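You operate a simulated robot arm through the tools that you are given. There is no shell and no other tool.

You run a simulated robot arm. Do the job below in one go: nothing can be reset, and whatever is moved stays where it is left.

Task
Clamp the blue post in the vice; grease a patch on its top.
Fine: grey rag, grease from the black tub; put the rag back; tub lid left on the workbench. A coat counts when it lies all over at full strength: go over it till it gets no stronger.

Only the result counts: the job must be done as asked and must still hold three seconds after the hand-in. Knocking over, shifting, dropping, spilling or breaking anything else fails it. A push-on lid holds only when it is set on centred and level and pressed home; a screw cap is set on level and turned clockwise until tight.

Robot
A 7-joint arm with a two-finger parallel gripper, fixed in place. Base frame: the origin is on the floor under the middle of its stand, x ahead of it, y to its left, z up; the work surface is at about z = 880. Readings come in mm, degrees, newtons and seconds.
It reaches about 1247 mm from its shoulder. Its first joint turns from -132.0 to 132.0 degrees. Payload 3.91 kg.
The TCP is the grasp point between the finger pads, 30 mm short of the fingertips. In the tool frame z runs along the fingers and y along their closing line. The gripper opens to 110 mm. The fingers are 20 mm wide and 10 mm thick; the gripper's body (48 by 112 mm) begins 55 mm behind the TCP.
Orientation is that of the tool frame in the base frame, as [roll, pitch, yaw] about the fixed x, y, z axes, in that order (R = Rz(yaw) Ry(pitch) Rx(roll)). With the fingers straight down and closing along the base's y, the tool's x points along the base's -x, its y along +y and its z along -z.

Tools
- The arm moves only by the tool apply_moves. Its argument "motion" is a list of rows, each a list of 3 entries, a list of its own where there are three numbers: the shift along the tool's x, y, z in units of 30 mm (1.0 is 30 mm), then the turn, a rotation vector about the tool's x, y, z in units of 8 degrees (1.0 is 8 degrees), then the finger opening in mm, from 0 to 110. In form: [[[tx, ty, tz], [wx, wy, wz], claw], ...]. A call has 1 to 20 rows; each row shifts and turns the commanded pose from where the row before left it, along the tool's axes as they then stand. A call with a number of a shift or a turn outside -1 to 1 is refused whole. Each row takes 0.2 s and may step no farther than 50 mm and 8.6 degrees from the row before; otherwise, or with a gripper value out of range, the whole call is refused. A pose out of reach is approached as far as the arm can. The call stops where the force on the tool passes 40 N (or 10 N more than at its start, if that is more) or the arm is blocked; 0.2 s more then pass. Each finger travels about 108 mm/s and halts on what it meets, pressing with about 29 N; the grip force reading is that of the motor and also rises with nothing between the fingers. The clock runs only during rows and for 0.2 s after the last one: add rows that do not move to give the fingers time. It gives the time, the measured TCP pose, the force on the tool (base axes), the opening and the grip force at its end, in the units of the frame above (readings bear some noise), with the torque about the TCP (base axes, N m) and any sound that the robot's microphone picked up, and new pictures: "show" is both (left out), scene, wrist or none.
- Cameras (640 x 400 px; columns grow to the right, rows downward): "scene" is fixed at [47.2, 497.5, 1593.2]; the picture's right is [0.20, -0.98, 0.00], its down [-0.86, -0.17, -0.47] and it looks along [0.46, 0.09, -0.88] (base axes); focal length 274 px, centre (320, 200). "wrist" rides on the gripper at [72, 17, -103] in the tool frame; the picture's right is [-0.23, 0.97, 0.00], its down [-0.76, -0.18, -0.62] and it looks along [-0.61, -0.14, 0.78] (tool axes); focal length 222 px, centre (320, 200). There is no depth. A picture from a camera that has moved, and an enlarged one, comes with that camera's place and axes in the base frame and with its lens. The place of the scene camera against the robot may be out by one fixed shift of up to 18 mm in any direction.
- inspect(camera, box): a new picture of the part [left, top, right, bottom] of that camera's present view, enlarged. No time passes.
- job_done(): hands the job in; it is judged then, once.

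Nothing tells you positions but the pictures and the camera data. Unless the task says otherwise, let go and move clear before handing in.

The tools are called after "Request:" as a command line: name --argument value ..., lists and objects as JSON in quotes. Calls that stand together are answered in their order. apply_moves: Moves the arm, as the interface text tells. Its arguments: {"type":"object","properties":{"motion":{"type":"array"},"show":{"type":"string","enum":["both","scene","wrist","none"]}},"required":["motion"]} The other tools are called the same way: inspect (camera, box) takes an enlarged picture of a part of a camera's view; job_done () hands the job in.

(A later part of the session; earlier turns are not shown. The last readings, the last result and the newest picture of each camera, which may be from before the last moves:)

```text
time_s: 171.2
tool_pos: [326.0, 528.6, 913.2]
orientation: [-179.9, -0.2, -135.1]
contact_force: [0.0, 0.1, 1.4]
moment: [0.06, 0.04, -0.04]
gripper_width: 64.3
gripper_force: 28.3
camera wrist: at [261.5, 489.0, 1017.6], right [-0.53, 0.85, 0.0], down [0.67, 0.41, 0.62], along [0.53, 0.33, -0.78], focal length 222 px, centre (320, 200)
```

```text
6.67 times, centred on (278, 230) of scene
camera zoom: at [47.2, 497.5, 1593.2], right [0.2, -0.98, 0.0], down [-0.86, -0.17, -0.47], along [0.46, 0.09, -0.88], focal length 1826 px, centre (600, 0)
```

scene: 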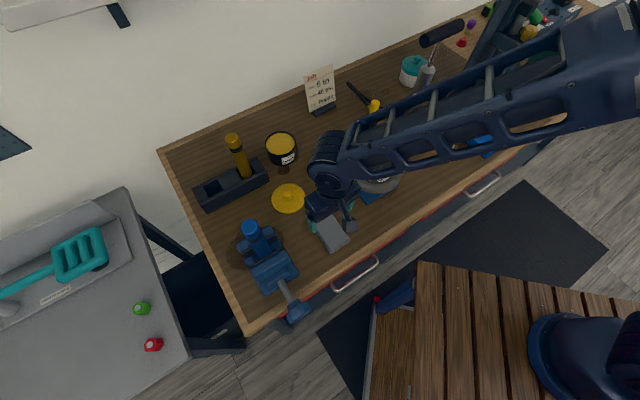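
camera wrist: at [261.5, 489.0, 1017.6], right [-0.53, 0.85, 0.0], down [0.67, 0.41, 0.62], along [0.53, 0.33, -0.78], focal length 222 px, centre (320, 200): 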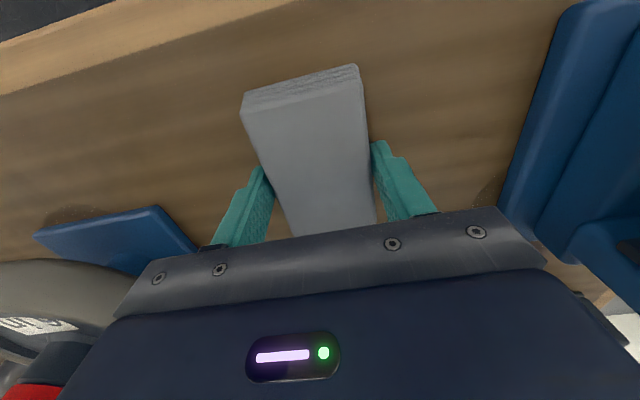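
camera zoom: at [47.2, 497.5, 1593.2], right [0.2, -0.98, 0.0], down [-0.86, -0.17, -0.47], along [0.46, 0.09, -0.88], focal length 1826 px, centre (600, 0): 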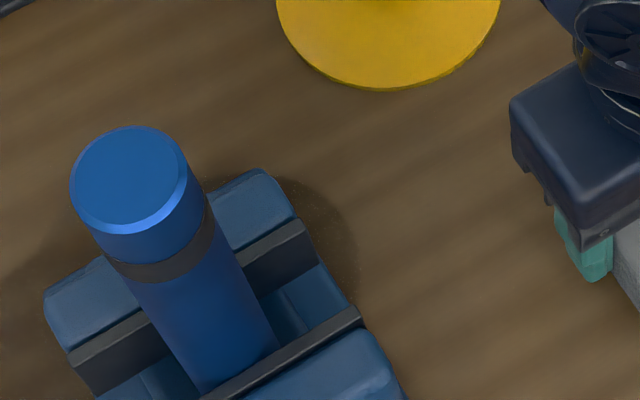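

The tub's inner radius is about 43 mm, the rim is at about z 945, and the grease lies a few millimetres below it, centred near (555, 723). I'll lift the rag, carry it over, and tilt it 35° so its lower edge can dip in.

Request:
apply_moves --motion '[[[0, 0, -0.3], [0, 0, 0], 40], [[0, 0, -1], [0, 0, 0], 40], [[0, 0, -1], [0, 0, 0], 40], [[0, 0, -1], [0, 0, 0], 40], [[0, 0, -1], [0, 0, 0], 40], [[-0.867, -0.072, 0], [0, 0, 0], 40], [[-0.867, -0.072, 0], [0, 0, 0], 40], [[-0.867, -0.072, 0], [0, 0, 0], 40], [[-0.867, -0.072, 0], [0, 0, 0], 40], [[-0.867, -0.072, 0], [0, 0, 0], 40], [[-0.867, -0.072, 0], [0, 0, 0], 40], [[-0.867, -0.072, 0], [0, 0, 0], 40], [[-0.867, -0.072, 0], [0, 0, 0], 40], [[-0.867, -0.072, 0], [0, 0, 0], 40], [[0, 0, 0], [0, 0, 0], 40]]'

```text
time_s: 174.4
tool_pos: [506.1, 678.5, 1042.3]
orientation: [180.0, -0.3, -135.1]
contact_force: [-0.7, 0.0, -0.2]
moment: [0.01, -0.01, 0.02]
gripper_width: 64.5
gripper_force: 29.0
camera wrist: at [442.0, 639.0, 1145.0], right [-0.53, 0.85, 0.0], down [0.67, 0.41, 0.62], along [0.53, 0.33, -0.78], focal length 222 px, centre (320, 200)
```

scene: 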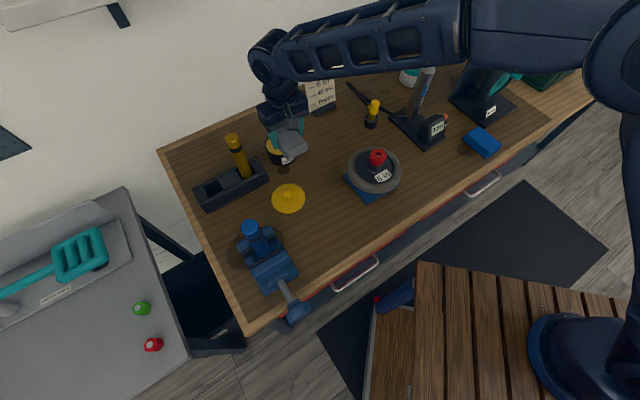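
wrist: 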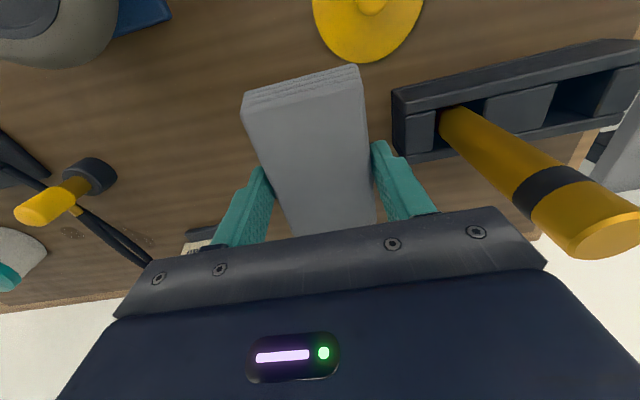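

Request:
apply_moves --motion '[[[0, 0, 0], [0, -0.875, 0], 40], [[0, 0, 0], [0, -0.875, 0], 40], [[0, 0, 0], [0, -0.875, 0], 40], [[0, 0, 0], [0, -0.875, 0], 40], [[0, 0, 0], [0, -0.875, 0], 40], [[0, 0, 0], [0, 0, 0], 40]]'

Request:
inspect --camera "scene" --box '[240, 100, 336, 160]'

```text
time_s: 175.8
tool_pos: [505.9, 679.0, 1041.5]
orientation: [180.0, 34.8, -135.1]
contact_force: [-0.5, 0.0, -0.5]
moment: [0.04, 0.03, 0.02]
gripper_width: 64.4
gripper_force: 29.0
camera wrist: at [408.6, 607.6, 1085.3], right [-0.55, 0.82, 0.13], down [0.32, 0.06, 0.95], along [0.77, 0.57, -0.29], focal length 222 px, centre (320, 200)
```

scene: 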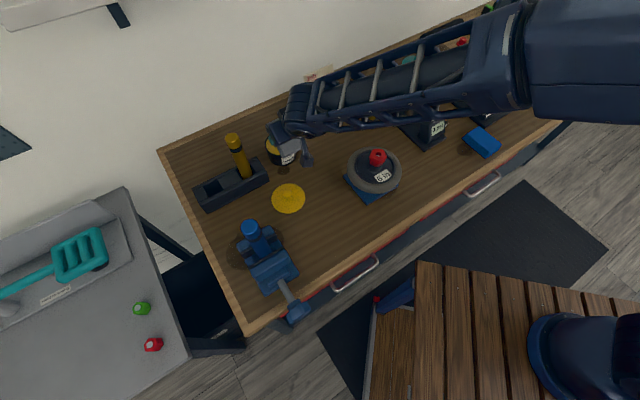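
wrist: 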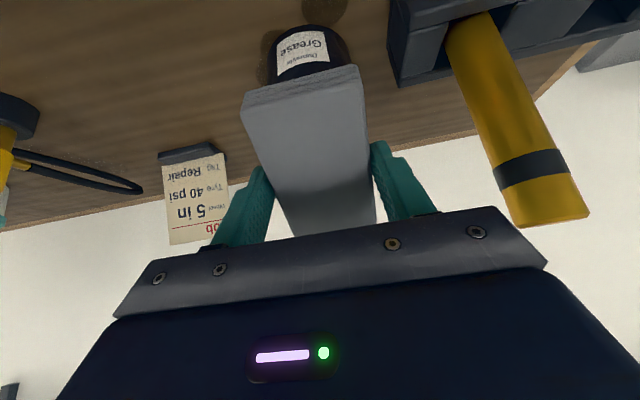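

```text
6.67 times, centred on (288, 130) of scene
camera zoom: at [47.2, 497.5, 1593.2], right [0.2, -0.98, 0.0], down [-0.86, -0.17, -0.47], along [0.46, 0.09, -0.88], focal length 1826 px, centre (533, 667)
```

zoom: 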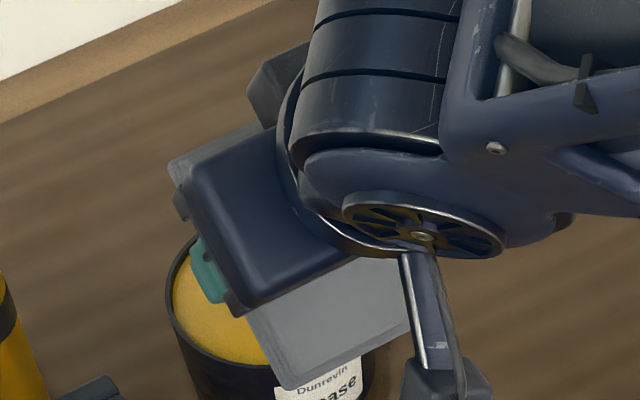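

Request:
apply_moves --motion '[[[-0.54, -0.028, 0.78], [0, 0, 0], 40], [[-0.54, -0.028, 0.78], [0, 0, 0], 40], [[-0.54, -0.028, 0.78], [0, 0, 0], 40], [[0, 0, 0], [0, 0, 0], 40]]'

Request:
inspect --camera "scene" --box '[240, 110, 336, 170]'

Request:
inspect --camera "wrist" --box '[220, 0, 412, 120]'

```text
time_s: 176.8
tool_pos: [565.9, 735.2, 1012.5]
orientation: [-179.9, 34.8, -135.1]
contact_force: [-0.2, 0.0, 0.1]
moment: [0.03, 0.02, -0.01]
gripper_width: 64.2
gripper_force: 28.9
camera wrist: at [469.4, 663.0, 1055.6], right [-0.55, 0.82, 0.13], down [0.32, 0.06, 0.95], along [0.77, 0.57, -0.3], focal length 222 px, centre (320, 200)
```

scene: 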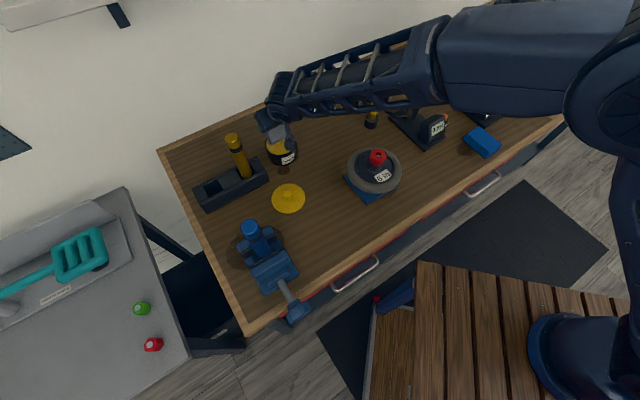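
wrist: 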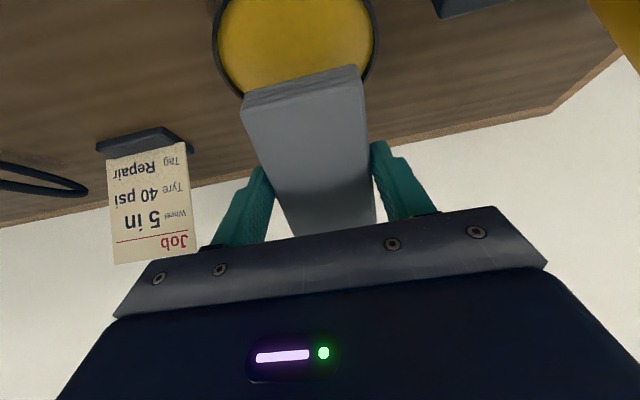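

```text
6.67 times, centred on (288, 140) of scene
camera zoom: at [47.2, 497.5, 1593.2], right [0.2, -0.98, 0.0], down [-0.86, -0.17, -0.47], along [0.46, 0.09, -0.88], focal length 1826 px, centre (533, 600)
```

zoom: 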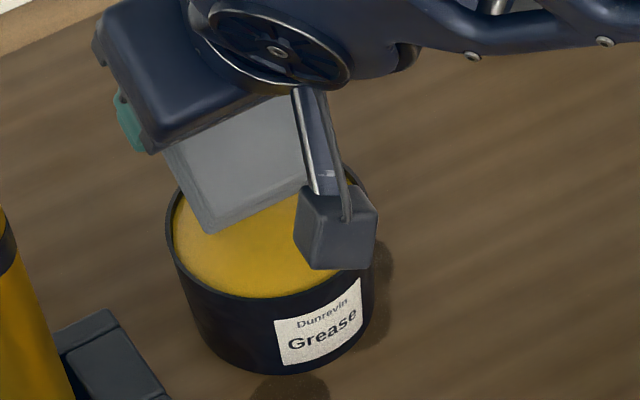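

```text
3.33 times, centred on (316, 60) of wrist
camera zoom: at [469.4, 663.0, 1055.6], right [-0.55, 0.82, 0.13], down [0.32, 0.06, 0.95], along [0.77, 0.57, -0.3], focal length 740 px, centre (333, 667)
```

zoom: 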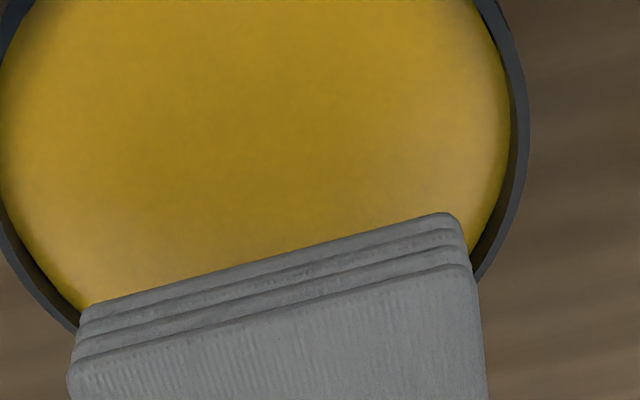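

The rag's lower edge is over the middle of the tub. I'll lower it into the grease.

Request:
apply_moves --motion '[[[0.128, 0, 0.185], [0, 0, 0], 40], [[0.128, 0, 0.185], [0, 0, 0], 40], [[0.128, 0, 0.185], [0, 0, 0], 40], [[0.128, 0, 0.185], [0, 0, 0], 40], [[0, 0, 0], [0, 0, 0], 40]]'

Request:
inspect --camera "wrist" --box '[220, 0, 412, 120]'

Request:
inspect --camera "scene" --box '[240, 110, 336, 170]'

```text
time_s: 178.0
tool_pos: [566.1, 734.2, 986.9]
orientation: [180.0, 35.0, -135.2]
contact_force: [7.5, 5.6, 25.1]
moment: [-0.29, 0.18, 0.03]
gripper_width: 64.0
gripper_force: 28.7
camera wrist: at [468.4, 662.7, 1029.7], right [-0.55, 0.82, 0.13], down [0.32, 0.06, 0.95], along [0.77, 0.57, -0.29], focal length 222 px, centre (320, 200)
```

scene: 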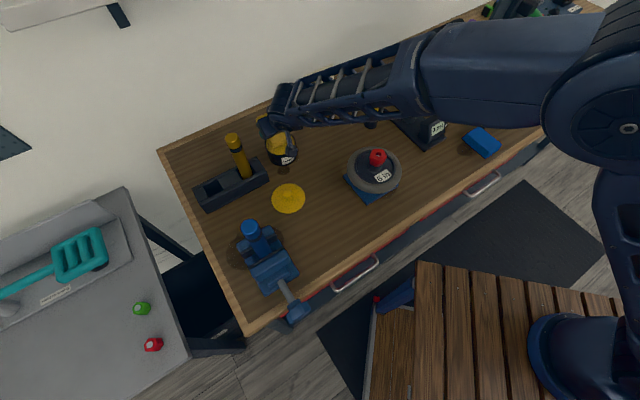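
wrist: 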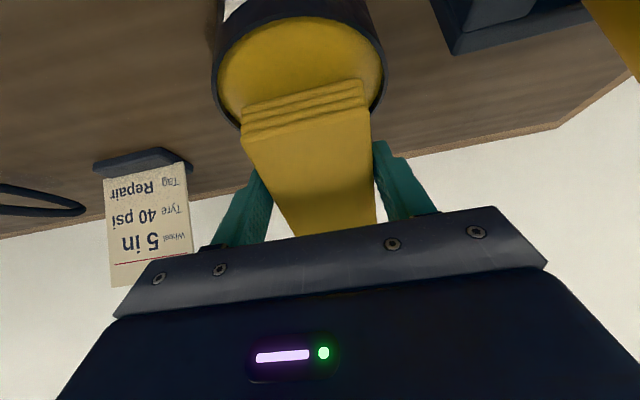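

```text
3.33 times, centred on (316, 60) of wrist
camera zoom: at [468.4, 662.7, 1029.7], right [-0.55, 0.82, 0.13], down [0.32, 0.06, 0.95], along [0.77, 0.57, -0.29], focal length 740 px, centre (333, 667)
```

zoom: 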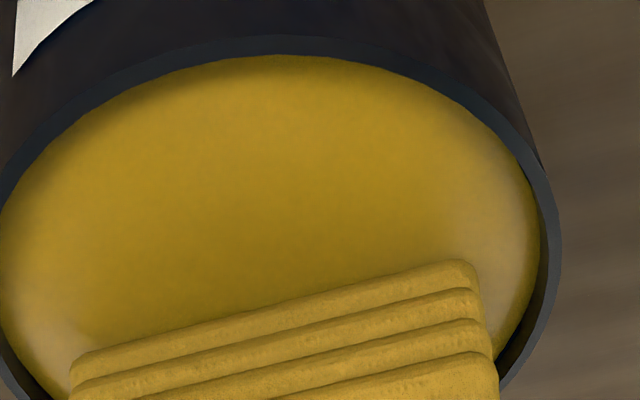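

```text
6.67 times, centred on (288, 140) of scene
camera zoom: at [47.2, 497.5, 1593.2], right [0.2, -0.98, 0.0], down [-0.86, -0.17, -0.47], along [0.46, 0.09, -0.88], focal length 1826 px, centre (533, 600)
```

zoom: 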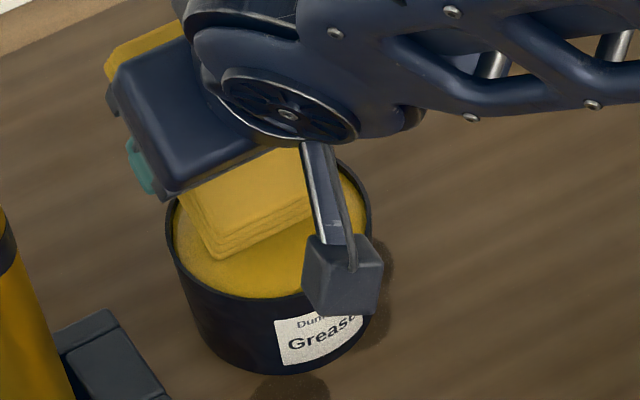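

The whole rag turned grease-coloured, so it's loaded. I'll lift it straight out, back away, and level the hand.

Request:
apply_moves --motion '[[[-0.285, 0, -0.41], [0, 0, 0], 40], [[-0.57, 0, -0.82], [0, 0, 0], 40], [[-0.57, 0, -0.82], [0, 0, 0], 40], [[0.535, 0, -0.9], [0, 0, 0], 40], [[0.535, 0, -0.9], [0, 0, 0], 40], [[0, 0, 0], [0, 0.875, 0], 40], [[0, 0, 0], [0, 0.875, 0], 40], [[0, 0, 0], [0, 0.875, 0], 40], [[0, 0, 0], [0, 0.875, 0], 40], [[0, 0, 0], [0, 0.875, 0], 40], [[0, 0, 0], [0, 0, 0], 40]]'

Request:
inspect --camera "scene" --box '[230, 110, 342, 180]'

```text
time_s: 180.4
tool_pos: [521.5, 694.0, 1086.6]
orientation: [180.0, -0.2, -135.1]
contact_force: [0.5, -0.4, 0.2]
moment: [-0.01, 0.0, -0.01]
gripper_width: 64.1
gripper_force: 29.2
camera wrist: at [459.0, 655.0, 1189.5], right [-0.53, 0.85, 0.0], down [0.67, 0.41, 0.62], along [0.53, 0.33, -0.78], focal length 222 px, centre (320, 200)
```

scene: 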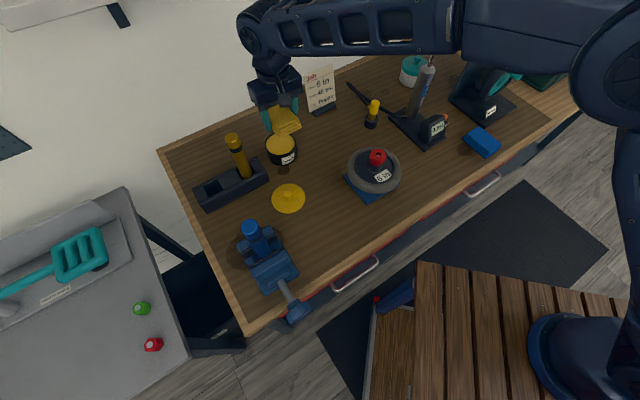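
wrist: 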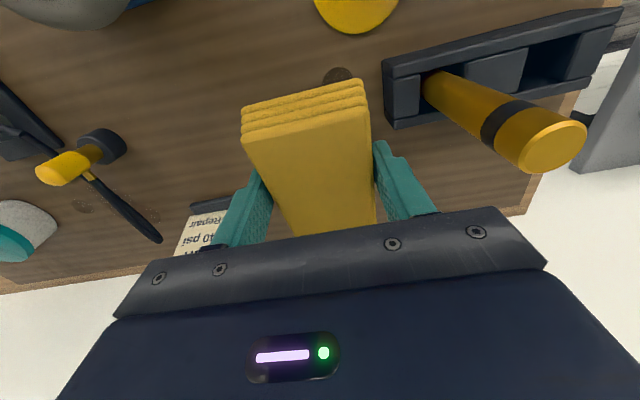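

```text
5.71 times, centred on (286, 145) of scene
camera zoom: at [47.2, 497.5, 1593.2], right [0.2, -0.98, 0.0], down [-0.86, -0.17, -0.47], along [0.46, 0.09, -0.88], focal length 1565 px, centre (514, 514)
```

zoom: 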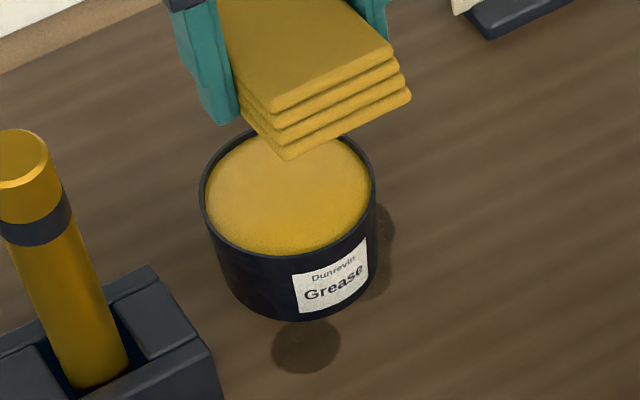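

Request:
inspect --camera "wrist" --box '[220, 60, 412, 180]'

```text
3.33 times, centred on (316, 120) of wrist
camera zoom: at [459.0, 655.0, 1189.5], right [-0.53, 0.85, 0.0], down [0.67, 0.41, 0.62], along [0.53, 0.33, -0.78], focal length 740 px, centre (333, 467)
```

zoom: 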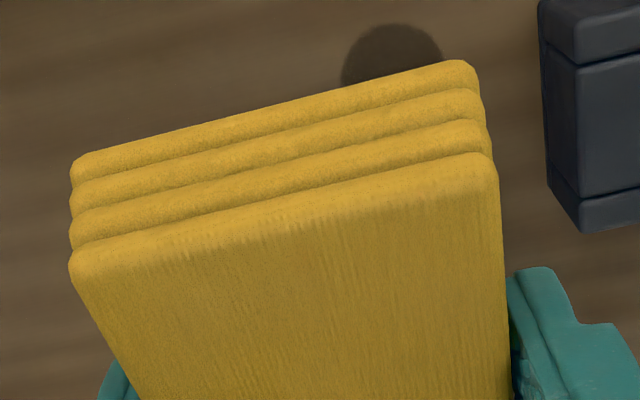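

The rag tilted about 15° in the grip, with its near end up. I'll carry it above the post and pitch the hand 15° so the rag's underside is level.

Request:
apply_moves --motion '[[[0.4, 0.3, -0.95], [0, 0, 0], 40], [[0.8, 0.65, -0.8], [0, 0, 0], 40], [[0.9, 0.73, -0.7], [0, 0, 0], 40], [[0.9, 0.73, -0.7], [0, 0, 0], 40], [[0.9, 0.73, -0.65], [0, 0, 0], 40], [[0.9, 0.73, 0], [0, 0, 0], 40], [[0.9, 0.73, 0], [0, 0, 0], 40], [[0.9, 0.73, 0], [0, 0, 0], 40], [[0.9, 0.73, 0], [0, 0, 0], 40], [[0.56, 0.49, 0], [0, 0, 0], 40], [[0, 0, 0], [0, -0.94, 0], 40], [[0, 0, 0], [0, -0.94, 0], 40], [[0, 0, 0], [0, 0, 0], 40]]'

Request:
inspect --camera "scene" --box '[190, 160, 318, 240]'

```text
time_s: 183.2
tool_pos: [213.0, 662.0, 1200.3]
orientation: [180.0, 14.9, -135.1]
contact_force: [-0.1, 0.4, -0.7]
moment: [0.02, -0.04, 0.0]
gripper_width: 64.4
gripper_force: 28.6
camera wrist: at [132.4, 606.7, 1281.9], right [-0.53, 0.85, 0.06], down [0.53, 0.28, 0.8], along [0.66, 0.46, -0.6], focal length 222 px, centre (320, 200)
```

scene: 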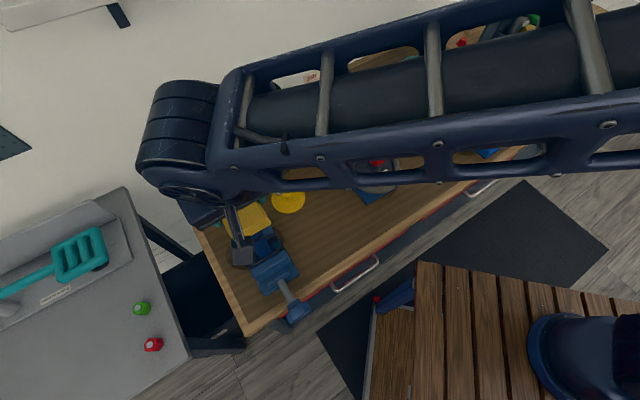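
wrist: 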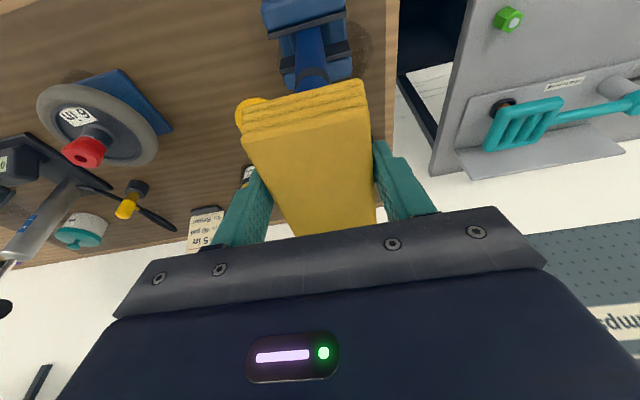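

```text
5.00 times, centred on (254, 200) of scene
camera zoom: at [47.2, 497.5, 1593.2], right [0.2, -0.98, 0.0], down [-0.86, -0.17, -0.47], along [0.46, 0.09, -0.88], focal length 1369 px, centre (650, 200)
```

zoom: 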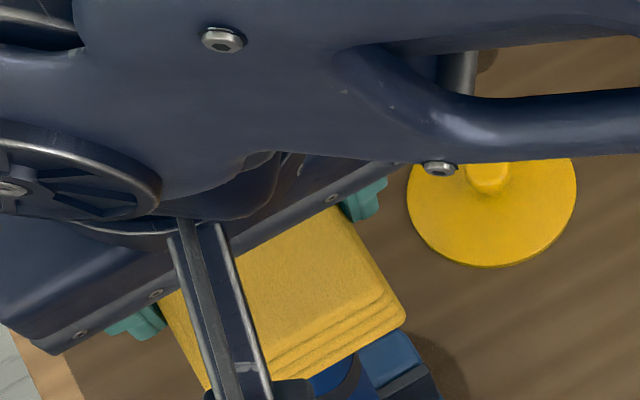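

Request:
apply_moves --motion '[[[0.0755, 0, 0.2818], [0, 0, 0], 40], [[0.0755, 0, 0.2818], [0, 0, 0], 40], [[0.0755, 0, 0.2818], [0, 0, 0], 40], [[0.0755, 0, 0.2818], [0, 0, 0], 40], [[0, 0, 0], [0, 0, 0], 40]]' --show "wrist"

Request:
inspect --camera "wrist" --box '[220, 20, 412, 140]'

```text
time_s: 184.4
tool_pos: [212.1, 662.6, 1165.4]
orientation: [-180.0, 14.8, -135.1]
contact_force: [-0.5, -0.5, 0.5]
moment: [0.01, -0.02, 0.03]
gripper_width: 64.1
gripper_force: 29.3
camera wrist: at [131.9, 606.3, 1246.5], right [-0.53, 0.85, 0.06], down [0.53, 0.28, 0.8], along [0.66, 0.45, -0.6], focal length 222 px, centre (320, 200)
```

wrist: 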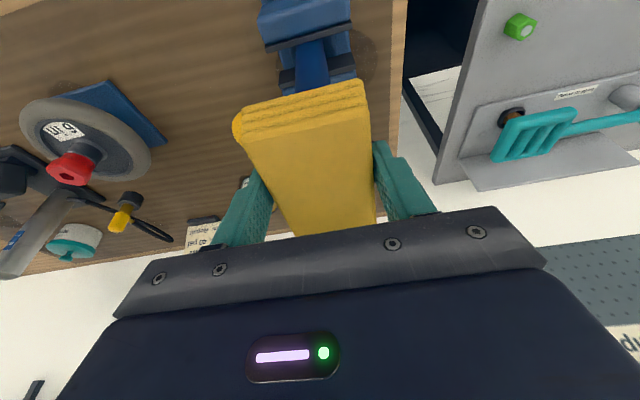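

```text
3.33 times, centred on (316, 80) of wrist
camera zoom: at [131.9, 606.3, 1246.5], right [-0.53, 0.85, 0.06], down [0.53, 0.28, 0.8], along [0.66, 0.45, -0.6], focal length 740 px, centre (333, 600)
```

zoom: 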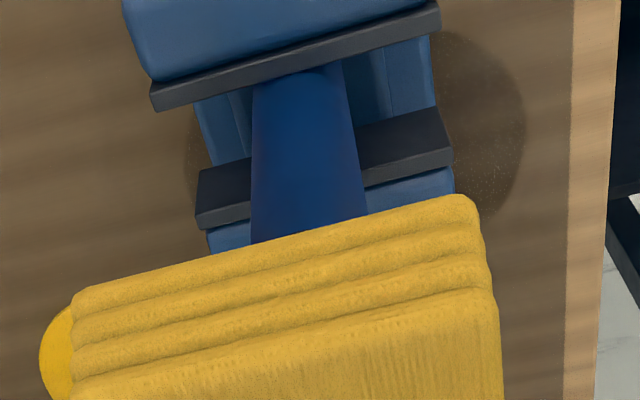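

Request:
apply_moves --motion '[[[0.0173, 0, 0.0644], [0, 0, 0], 40], [[0.0173, 0, 0.0644], [0, 0, 0], 40], [[0.0173, 0, 0.0644], [0, 0, 0], 40], [[0.0173, 0, 0.0644], [0, 0, 0], 40], [[0, 0, 0], [0, 0, 0], 40]]' --show "none"

```text
time_s: 185.6
tool_pos: [212.8, 663.1, 1156.7]
orientation: [-179.9, 14.8, -135.1]
contact_force: [0.1, 0.3, 0.5]
moment: [-0.02, 0.03, 0.02]
gripper_width: 64.1
gripper_force: 28.9
```

Request:
apply_moves --motion '[[[0.0086, 0, 0.0322], [0, 0, 0], 40], [[0.0086, 0, 0.0322], [0, 0, 0], 40], [[0.0086, 0, 0.0322], [0, 0, 0], 40], [[0, 0, 0], [0, 0, 0], 40]]' --show "none"

```text
time_s: 186.6
tool_pos: [212.6, 662.6, 1154.0]
orientation: [180.0, 14.8, -135.2]
contact_force: [-0.2, 0.2, -0.9]
moment: [-0.02, 0.0, 0.03]
gripper_width: 64.2
gripper_force: 28.9
```

Request:
apply_moves --motion '[[[0.0086, 0, 0.0322], [0, 0, 0], 40], [[0.0086, 0, 0.0322], [0, 0, 0], 40], [[0, 0, 0], [0, 0, 0], 40]]' --show "none"

```text
time_s: 187.4
tool_pos: [213.6, 662.6, 1152.1]
orientation: [180.0, 14.9, -135.1]
contact_force: [0.6, 0.1, -0.8]
moment: [0.01, -0.03, -0.02]
gripper_width: 64.2
gripper_force: 28.4
```

Request:
apply_moves --motion '[[[0.0086, 0, 0.0322], [0, 0, 0], 40], [[0.0086, 0, 0.0322], [0, 0, 0], 40], [[0.0086, 0, 0.0322], [0, 0, 0], 40], [[0, 0, 0], [0, 0, 0], 40]]' --show "wrist"

Request:
inspect --camera "wrist" --box '[220, 20, 412, 140]'

```text
time_s: 188.4
tool_pos: [211.8, 662.9, 1149.6]
orientation: [180.0, 14.8, -135.2]
contact_force: [1.1, 0.4, 14.0]
moment: [-0.13, 0.12, 0.01]
gripper_width: 64.3
gripper_force: 28.4
camera wrist: at [131.2, 605.8, 1231.1], right [-0.53, 0.85, 0.06], down [0.53, 0.28, 0.8], along [0.66, 0.46, -0.6], focal length 222 px, centre (320, 200)
```

wrist: 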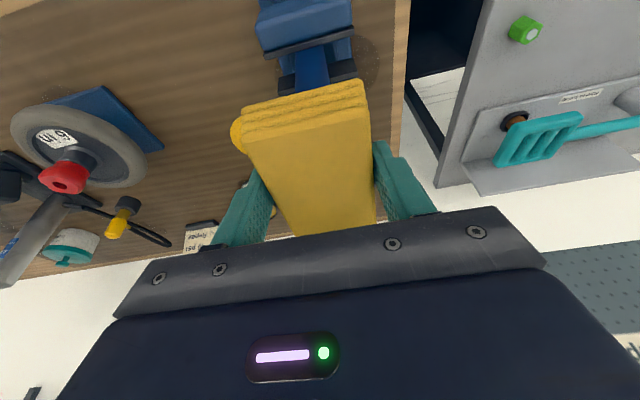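

```text
3.33 times, centred on (316, 80) of wrist
camera zoom: at [131.2, 605.8, 1231.1], right [-0.53, 0.85, 0.06], down [0.53, 0.28, 0.8], along [0.66, 0.46, -0.6], focal length 740 px, centre (333, 600)
```

zoom: 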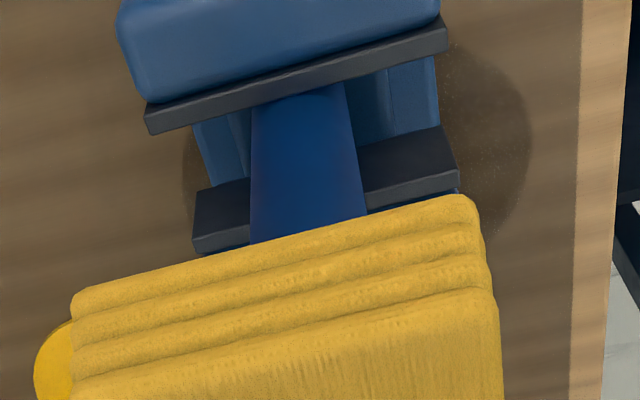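

The rag is pressed on the post top with about 14 N and the post hasn't moved. I'll lift, shift forward so the wrist camera looks down on the top, and see what one press deposits.

Request:
apply_moves --motion '[[[-0.1, 0, -0.35], [0, 0, 0], 40], [[-0.17, 0, -0.64], [0, 0, 0], 40], [[-0.17, 0, -0.64], [0, 0, 0], 40], [[-0.9, 0, 0.24], [0, 0, 0], 40], [[-0.9, 0, 0.24], [0, 0, 0], 40], [[0, 0, 0], [0, 0, 0], 40]]'

Request:
inspect --camera "wrist" --box '[240, 0, 400, 100]'

```text
time_s: 189.8
tool_pos: [250.9, 702.3, 1199.4]
orientation: [-179.9, 14.8, -135.1]
contact_force: [-0.1, -0.5, -0.2]
moment: [-0.02, 0.01, 0.0]
gripper_width: 64.2
gripper_force: 28.9
camera wrist: at [170.2, 645.7, 1280.8], right [-0.53, 0.85, 0.06], down [0.53, 0.28, 0.8], along [0.66, 0.45, -0.6], focal length 222 px, centre (320, 200)
```

scene: 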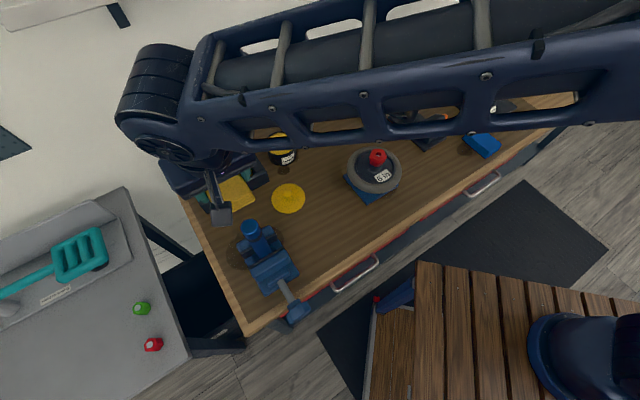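
wrist: 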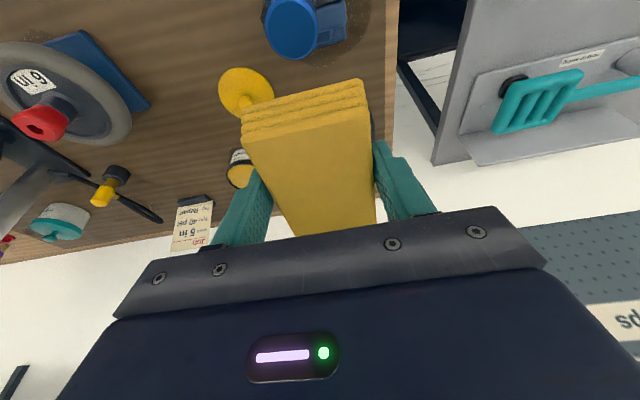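

```text
4.00 times, centred on (320, 50) of wrist
camera zoom: at [170.2, 645.7, 1280.8], right [-0.53, 0.85, 0.06], down [0.53, 0.28, 0.8], along [0.66, 0.45, -0.6], focal length 888 px, centre (320, 800)
```

zoom: 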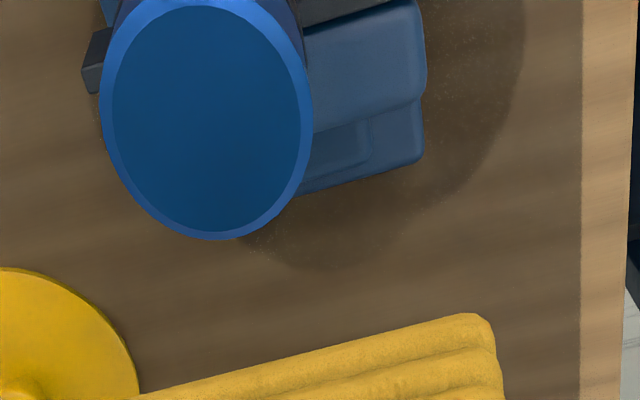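

Request:
inspect --camera "scene" --box '[230, 212, 278, 242]'

```text
13.33 times, centred on (254, 227) of scene
camera zoom: at [47.2, 497.5, 1593.2], right [0.2, -0.98, 0.0], down [-0.86, -0.17, -0.47], along [0.46, 0.09, -0.88], focal length 3651 px, centre (1200, -160)
```

zoom: 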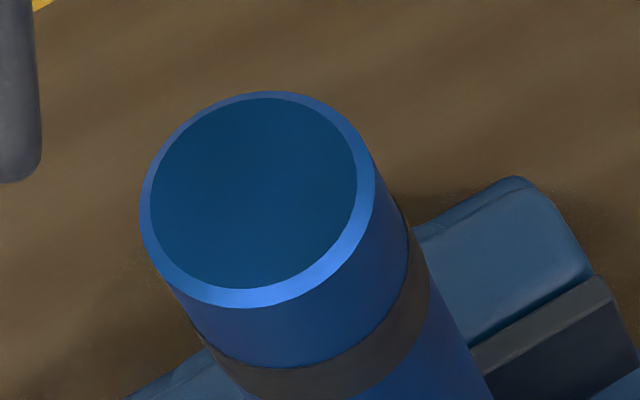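

No coat from pressing alone, so rubbing is needed. I'll go back down on the top and rub with light strokes.

Request:
apply_moves --motion '[[[0.9, 0, -0.24], [0, 0, 0], 40], [[0.9, 0, -0.24], [0, 0, 0], 40], [[0.17, 0, 0.64], [0, 0, 0], 40], [[0.17, 0, 0.64], [0, 0, 0], 40], [[0.0686, 0, 0.255], [0, 0, 0], 40], [[0, 0, 0], [0, 0, 0], 40]]' --show "none"

```text
time_s: 191.2
tool_pos: [212.7, 663.3, 1150.8]
orientation: [-180.0, 14.8, -135.1]
contact_force: [0.4, -0.1, -0.3]
moment: [-0.01, 0.02, -0.02]
gripper_width: 64.5
gripper_force: 29.3
```

Request:
apply_moves --motion '[[[0.0086, 0, 0.0322], [0, 0, 0], 40], [[0, 0, 0], [0, 0, 0], 40]]' --show "none"

```text
time_s: 191.8
tool_pos: [212.6, 663.4, 1150.2]
orientation: [180.0, 14.7, -135.2]
contact_force: [0.1, 0.1, -0.3]
moment: [0.0, 0.0, 0.01]
gripper_width: 64.1
gripper_force: 29.3
```

Request:
apply_moves --motion '[[[0.0086, 0, 0.0322], [0, 0, 0], 40], [[0, 0, 0], [0, 0, 0], 40]]' --show "none"

```text
time_s: 192.4
tool_pos: [214.0, 661.7, 1149.9]
orientation: [-180.0, 15.0, -135.2]
contact_force: [0.3, 0.8, 7.3]
moment: [-0.01, 0.03, -0.02]
gripper_width: 64.0
gripper_force: 28.7
```

Request:
apply_moves --motion '[[[0, 0.1, 0], [0, 0, 0], 40], [[0, 0.1, 0], [0, 0, 0], 40]]' --show "none"

```text
time_s: 193.0
tool_pos: [207.7, 666.0, 1150.3]
orientation: [-180.0, 14.9, -135.1]
contact_force: [2.0, -1.1, 12.9]
moment: [-0.19, 0.03, 0.09]
gripper_width: 64.3
gripper_force: 29.7
```

Request:
apply_moves --motion '[[[0, -0.1, 0], [0, 0, 0], 40], [[0, -0.1, 0], [0, 0, 0], 40], [[0, -0.1, 0], [0, 0, 0], 40], [[0, -0.1, 0], [0, 0, 0], 40]]' --show "wrist"

Request:
inspect --camera "wrist" --box '[220, 20, 412, 140]'

```text
time_s: 194.0
tool_pos: [217.0, 658.6, 1150.9]
orientation: [-180.0, 14.8, -135.0]
contact_force: [0.0, 2.0, 8.3]
moment: [-0.02, 0.14, -0.04]
gripper_width: 64.2
gripper_force: 29.3
camera wrist: at [135.3, 601.7, 1231.6], right [-0.53, 0.85, 0.06], down [0.53, 0.28, 0.8], along [0.66, 0.46, -0.6], focal length 222 px, centre (320, 200)
```

wrist: 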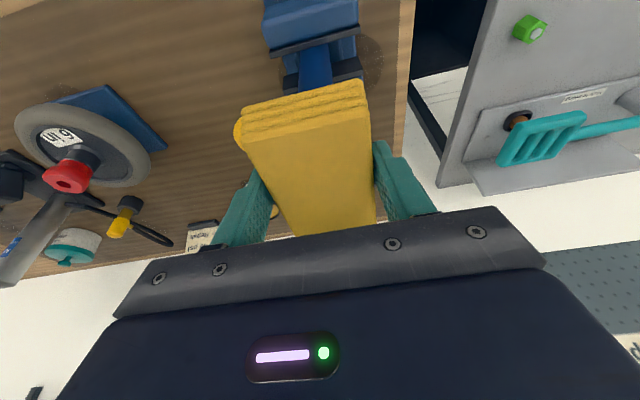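

```text
3.33 times, centred on (316, 80) of wrist
camera zoom: at [135.3, 601.7, 1231.6], right [-0.53, 0.85, 0.06], down [0.53, 0.28, 0.8], along [0.66, 0.46, -0.6], focal length 740 px, centre (333, 600)
```

zoom: 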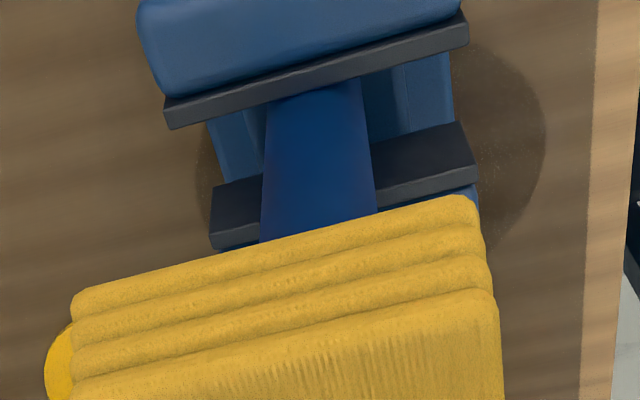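

The post stays upright and the rubbing friction is only about 2 N. I'll do several gentle strokes, then look.

Request:
apply_moves --motion '[[[0, 0.15, 0], [0, 0, 0], 40], [[0, 0.15, 0], [0, 0, 0], 40], [[0, 0.15, 0], [0, 0, 0], 40], [[0, -0.15, 0], [0, 0, 0], 40], [[0, -0.15, 0], [0, 0, 0], 40], [[0, -0.15, 0], [0, 0, 0], 40], [[0, 0.15, 0], [0, 0, 0], 40], [[0, 0.15, 0], [0, 0, 0], 40], [[0, 0.15, 0], [0, 0, 0], 40], [[0, -0.15, 0], [0, 0, 0], 40], [[0, -0.15, 0], [0, 0, 0], 40], [[0, 0.1, 0], [0, 0, 0], 40]]' --show "none"

Request:
apply_moves --motion '[[[-0.1, 0, -0.35], [0, 0, 0], 40], [[-0.17, 0, -0.64], [0, 0, 0], 40], [[-0.17, 0, -0.64], [0, 0, 0], 40], [[-0.9, 0, 0.24], [0, 0, 0], 40], [[-0.9, 0, 0.24], [0, 0, 0], 40], [[0, 0, 0], [0, 0, 0], 40]]'

Request:
inspect --camera "scene" --box '[230, 212, 278, 242]'

Request:
inspect --camera "wrist" --box '[240, 0, 400, 100]'

```text
time_s: 196.6
tool_pos: [211.3, 663.3, 1150.5]
orientation: [180.0, 14.9, -135.1]
contact_force: [1.0, -1.6, 10.6]
moment: [-0.19, 0.1, 0.0]
gripper_width: 64.2
gripper_force: 29.0
```

```text
time_s: 198.0
tool_pos: [251.8, 701.8, 1201.6]
orientation: [-179.9, 14.9, -135.1]
contact_force: [0.2, -0.3, 0.2]
moment: [-0.03, 0.03, -0.01]
gripper_width: 63.8
gripper_force: 28.9
camera wrist: at [171.0, 646.4, 1282.7], right [-0.53, 0.85, 0.06], down [0.53, 0.28, 0.8], along [0.66, 0.45, -0.6], focal length 222 px, centre (320, 200)
```

scene: 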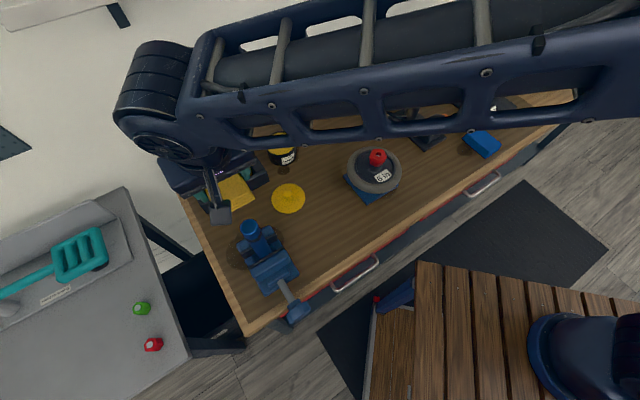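
wrist: 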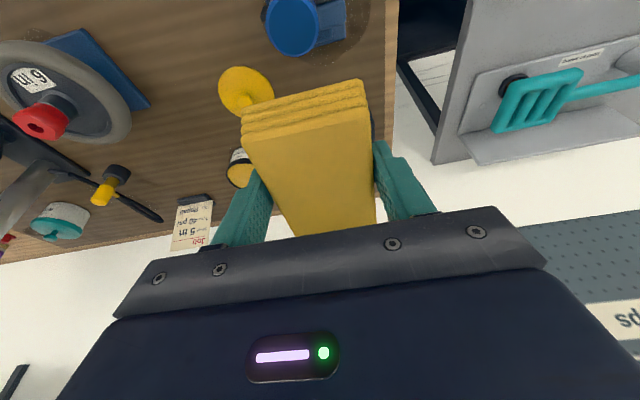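

```text
13.33 times, centred on (254, 227) of scene
camera zoom: at [47.2, 497.5, 1593.2], right [0.2, -0.98, 0.0], down [-0.86, -0.17, -0.47], along [0.46, 0.09, -0.88], focal length 3651 px, centre (1200, -160)
```

zoom: 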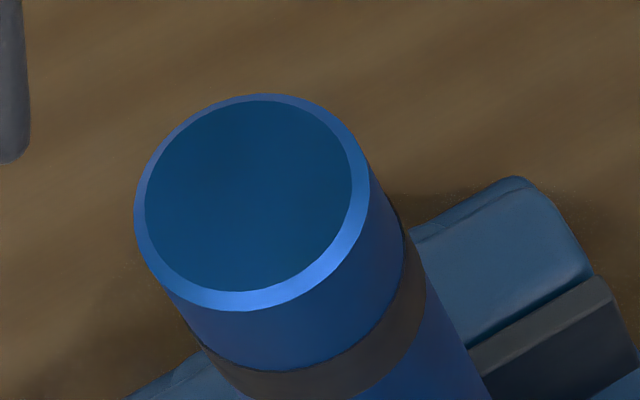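

```text
4.00 times, centred on (320, 50) of wrist
camera zoom: at [171.0, 646.4, 1282.7], right [-0.53, 0.85, 0.06], down [0.53, 0.28, 0.8], along [0.66, 0.45, -0.6], focal length 888 px, centre (320, 800)
```

zoom: 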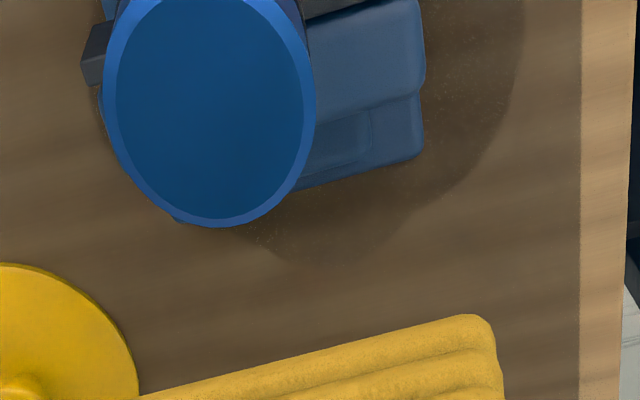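

Request:
inspect --camera "scene" --box '[238, 216, 262, 236]'

Request:
inspect --camera "wrist" --box '[250, 0, 330, 60]'

```text
16.00 times, centred on (250, 226) of scene
camera zoom: at [47.2, 497.5, 1593.2], right [0.2, -0.98, 0.0], down [-0.86, -0.17, -0.47], along [0.46, 0.09, -0.88], focal length 4382 px, centre (1440, -216)
```

zoom: 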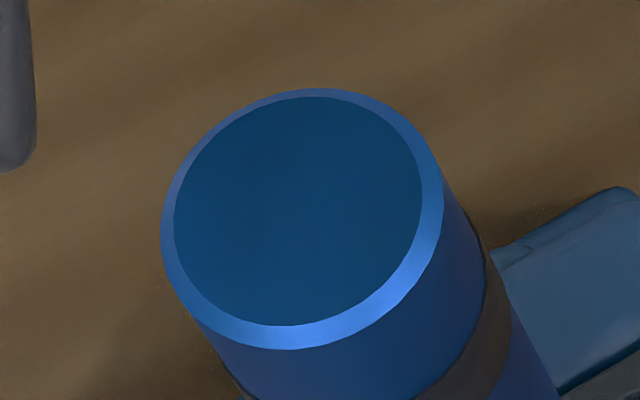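

```text
6.67 times, centred on (290, 30) of wrist
camera zoom: at [171.0, 646.4, 1282.7], right [-0.53, 0.85, 0.06], down [0.53, 0.28, 0.8], along [0.66, 0.45, -0.6], focal length 1481 px, centre (520, 1333)
```

zoom: 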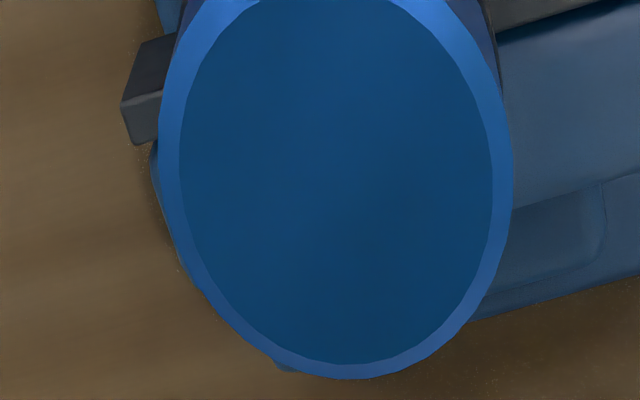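

No coat yet, so the rag's underside may not be level on the top. I'll measure the rag's tilt in the grip more precisely.

Request:
inspect --camera "wrist" --box '[225, 70, 321, 130]'

Request:
inspect --camera "wrist" --box '[310, 70, 406, 130]'

Request:
inspect --camera "wrist" --box '[240, 150, 400, 250]'

Request:
inspect --camera "scene" --box '[180, 150, 290, 230]'

```text
6.67 times, centred on (273, 100) of wrist
camera zoom: at [171.0, 646.4, 1282.7], right [-0.53, 0.85, 0.06], down [0.53, 0.28, 0.8], along [0.66, 0.45, -0.6], focal length 1481 px, centre (633, 867)
```

zoom: 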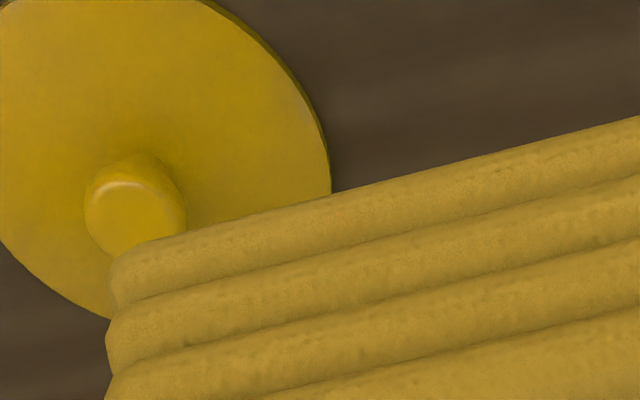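

```text
6.67 times, centred on (358, 100) of wrist
camera zoom: at [171.0, 646.4, 1282.7], right [-0.53, 0.85, 0.06], down [0.53, 0.28, 0.8], along [0.66, 0.45, -0.6], focal length 1481 px, centre (67, 867)
```

zoom: 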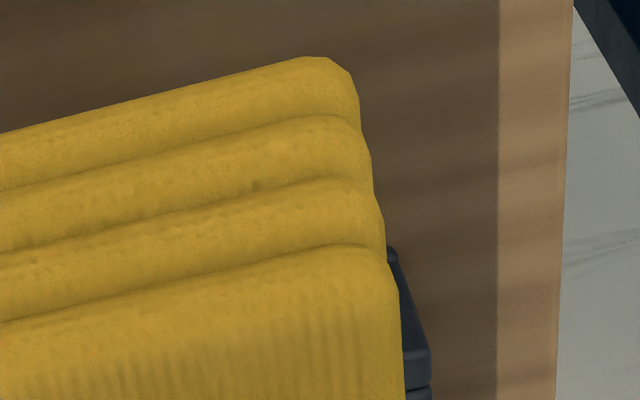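

```text
4.00 times, centred on (320, 200) of wrist
camera zoom: at [171.0, 646.4, 1282.7], right [-0.53, 0.85, 0.06], down [0.53, 0.28, 0.8], along [0.66, 0.45, -0.6], focal length 888 px, centre (320, 200)
```

zoom: 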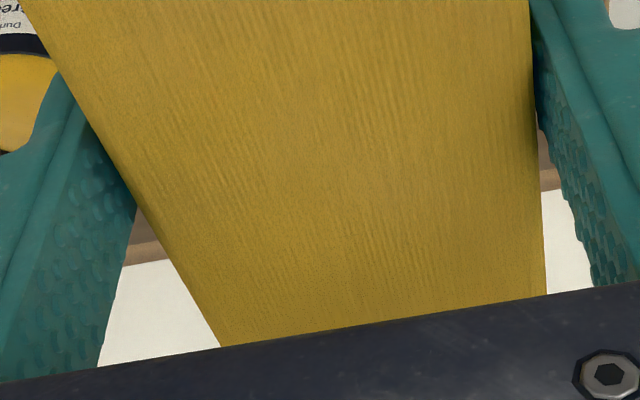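

```text
5.00 times, centred on (235, 190) of scene
camera zoom: at [47.2, 497.5, 1593.2], right [0.2, -0.98, 0.0], down [-0.86, -0.17, -0.47], along [0.46, 0.09, -0.88], focal length 1369 px, centre (745, 250)
```

zoom: 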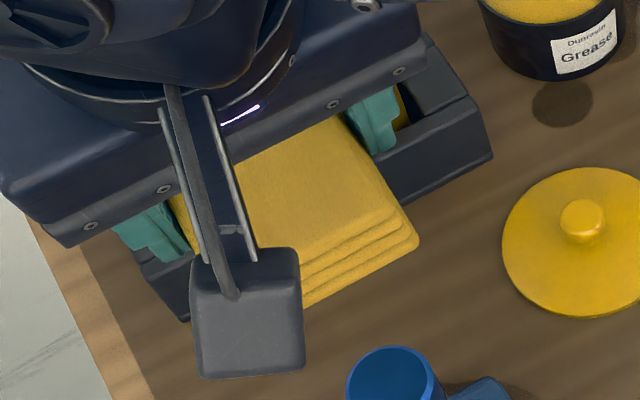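

The rag's tilt is nearer 10.6° than 15°, so the underside wasn't level. I'll level the hand to that, go back, and press and rub again.

Request:
apply_moves --motion '[[[0, 0, 0], [0, 0.54, 0], 40], [[0.868, 0, -0.163], [0, 0, 0], 40], [[0.868, 0, -0.163], [0, 0, 0], 40], [[0.123, 0, 0.655], [0, 0, 0], 40], [[0.123, 0, 0.655], [0, 0, 0], 40], [[0, 0, 0], [0, 0, 0], 40]]' --show "none"

```text
time_s: 199.4
tool_pos: [214.0, 665.6, 1161.2]
orientation: [-179.9, 10.5, -135.1]
contact_force: [-0.5, 0.1, 0.2]
moment: [0.02, -0.03, -0.02]
gripper_width: 64.3
gripper_force: 28.8
```

Request:
apply_moves --motion '[[[0.0307, 0, 0.164], [0, 0, 0], 40], [[0.0061, 0, 0.0328], [0, 0, 0], 40], [[0.0061, 0, 0.0328], [0, 0, 0], 40], [[0, 0, 0], [0, 0, 0], 40]]' --show "none"

Request:
apply_moves --motion '[[[0.0061, 0, 0.0328], [0, 0, 0], 40], [[0, 0, 0], [0, 0, 0], 40]]' --show "none"

Request:
apply_moves --motion '[[[0.0061, 0, 0.0328], [0, 0, 0], 40], [[0, 0, 0], [0, 0, 0], 40]]' --show "none"

```text
time_s: 200.4
tool_pos: [213.1, 665.8, 1154.5]
orientation: [-179.9, 10.5, -135.1]
contact_force: [0.1, 0.7, -0.1]
moment: [0.01, 0.0, 0.01]
gripper_width: 63.8
gripper_force: 29.4
```

```text
time_s: 201.0
tool_pos: [214.4, 665.4, 1151.7]
orientation: [-179.9, 10.5, -135.1]
contact_force: [-0.1, -0.2, 0.4]
moment: [0.02, -0.01, 0.0]
gripper_width: 64.2
gripper_force: 29.0
```

```text
time_s: 201.6
tool_pos: [213.7, 665.3, 1152.2]
orientation: [179.9, 10.5, -135.1]
contact_force: [-0.5, 0.7, 0.6]
moment: [-0.02, 0.01, -0.01]
gripper_width: 64.1
gripper_force: 29.1
```

Request:
apply_moves --motion '[[[0.0061, 0, 0.0328], [0, 0, 0], 40], [[0, 0, 0], [0, 0, 0], 40]]' --show "none"

Request:
apply_moves --motion '[[[0.0061, 0, 0.0328], [0, 0, 0], 40], [[0, 0, 0], [0, 0, 0], 40]]' --show "none"

```text
time_s: 202.2
tool_pos: [213.2, 663.8, 1149.9]
orientation: [-179.9, 10.5, -135.1]
contact_force: [-0.2, 0.6, -0.7]
moment: [0.07, -0.01, 0.0]
gripper_width: 64.3
gripper_force: 28.8
```

```text
time_s: 202.8
tool_pos: [214.0, 665.2, 1149.7]
orientation: [-180.0, 10.5, -135.1]
contact_force: [0.8, 0.6, -0.6]
moment: [-0.02, 0.01, -0.02]
gripper_width: 64.3
gripper_force: 28.8
```

Request:
apply_moves --motion '[[[0.0061, 0, 0.0328], [0, 0, 0], 40], [[0, 0, 0], [0, 0, 0], 40]]' --show "none"

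Request:
apply_moves --motion '[[[0.0061, 0, 0.0328], [0, 0, 0], 40], [[0, 0, 0], [0, 0, 0], 40]]' --show "none"

```text
time_s: 203.4
tool_pos: [213.2, 665.7, 1149.2]
orientation: [-180.0, 10.6, -135.1]
contact_force: [0.9, -1.0, 8.4]
moment: [-0.18, 0.04, 0.05]
gripper_width: 64.1
gripper_force: 29.1
```

```text
time_s: 204.0
tool_pos: [212.0, 664.9, 1149.3]
orientation: [-179.9, 10.6, -135.2]
contact_force: [2.3, -0.5, 21.3]
moment: [-0.19, 0.01, 0.0]
gripper_width: 64.3
gripper_force: 29.4
```

Request:
apply_moves --motion '[[[-0.0037, 0, -0.0197], [0, 0, 0], 40], [[0, 0.2, 0], [0, 0, 0], 40], [[-0.197, 0, 0.0368], [0, 0, 0], 40], [[0, -0.2, 0], [0, 0, 0], 40], [[0, -0.2, 0], [0, 0, 0], 40], [[0.197, 0, -0.0368], [0, 0, 0], 40], [[0.197, 0, -0.0368], [0, 0, 0], 40], [[0, 0.2, 0], [0, 0, 0], 40], [[0, 0.2, 0], [0, 0, 0], 40], [[-0.197, 0, 0.0368], [0, 0, 0], 40], [[0, -0.2, 0], [0, 0, 0], 40]]' --show "none"

```text
time_s: 206.4
tool_pos: [213.0, 664.8, 1148.3]
orientation: [-180.0, 10.4, -134.9]
contact_force: [-6.2, -3.4, 14.5]
moment: [-0.07, 0.24, -0.04]
gripper_width: 64.1
gripper_force: 29.2
```

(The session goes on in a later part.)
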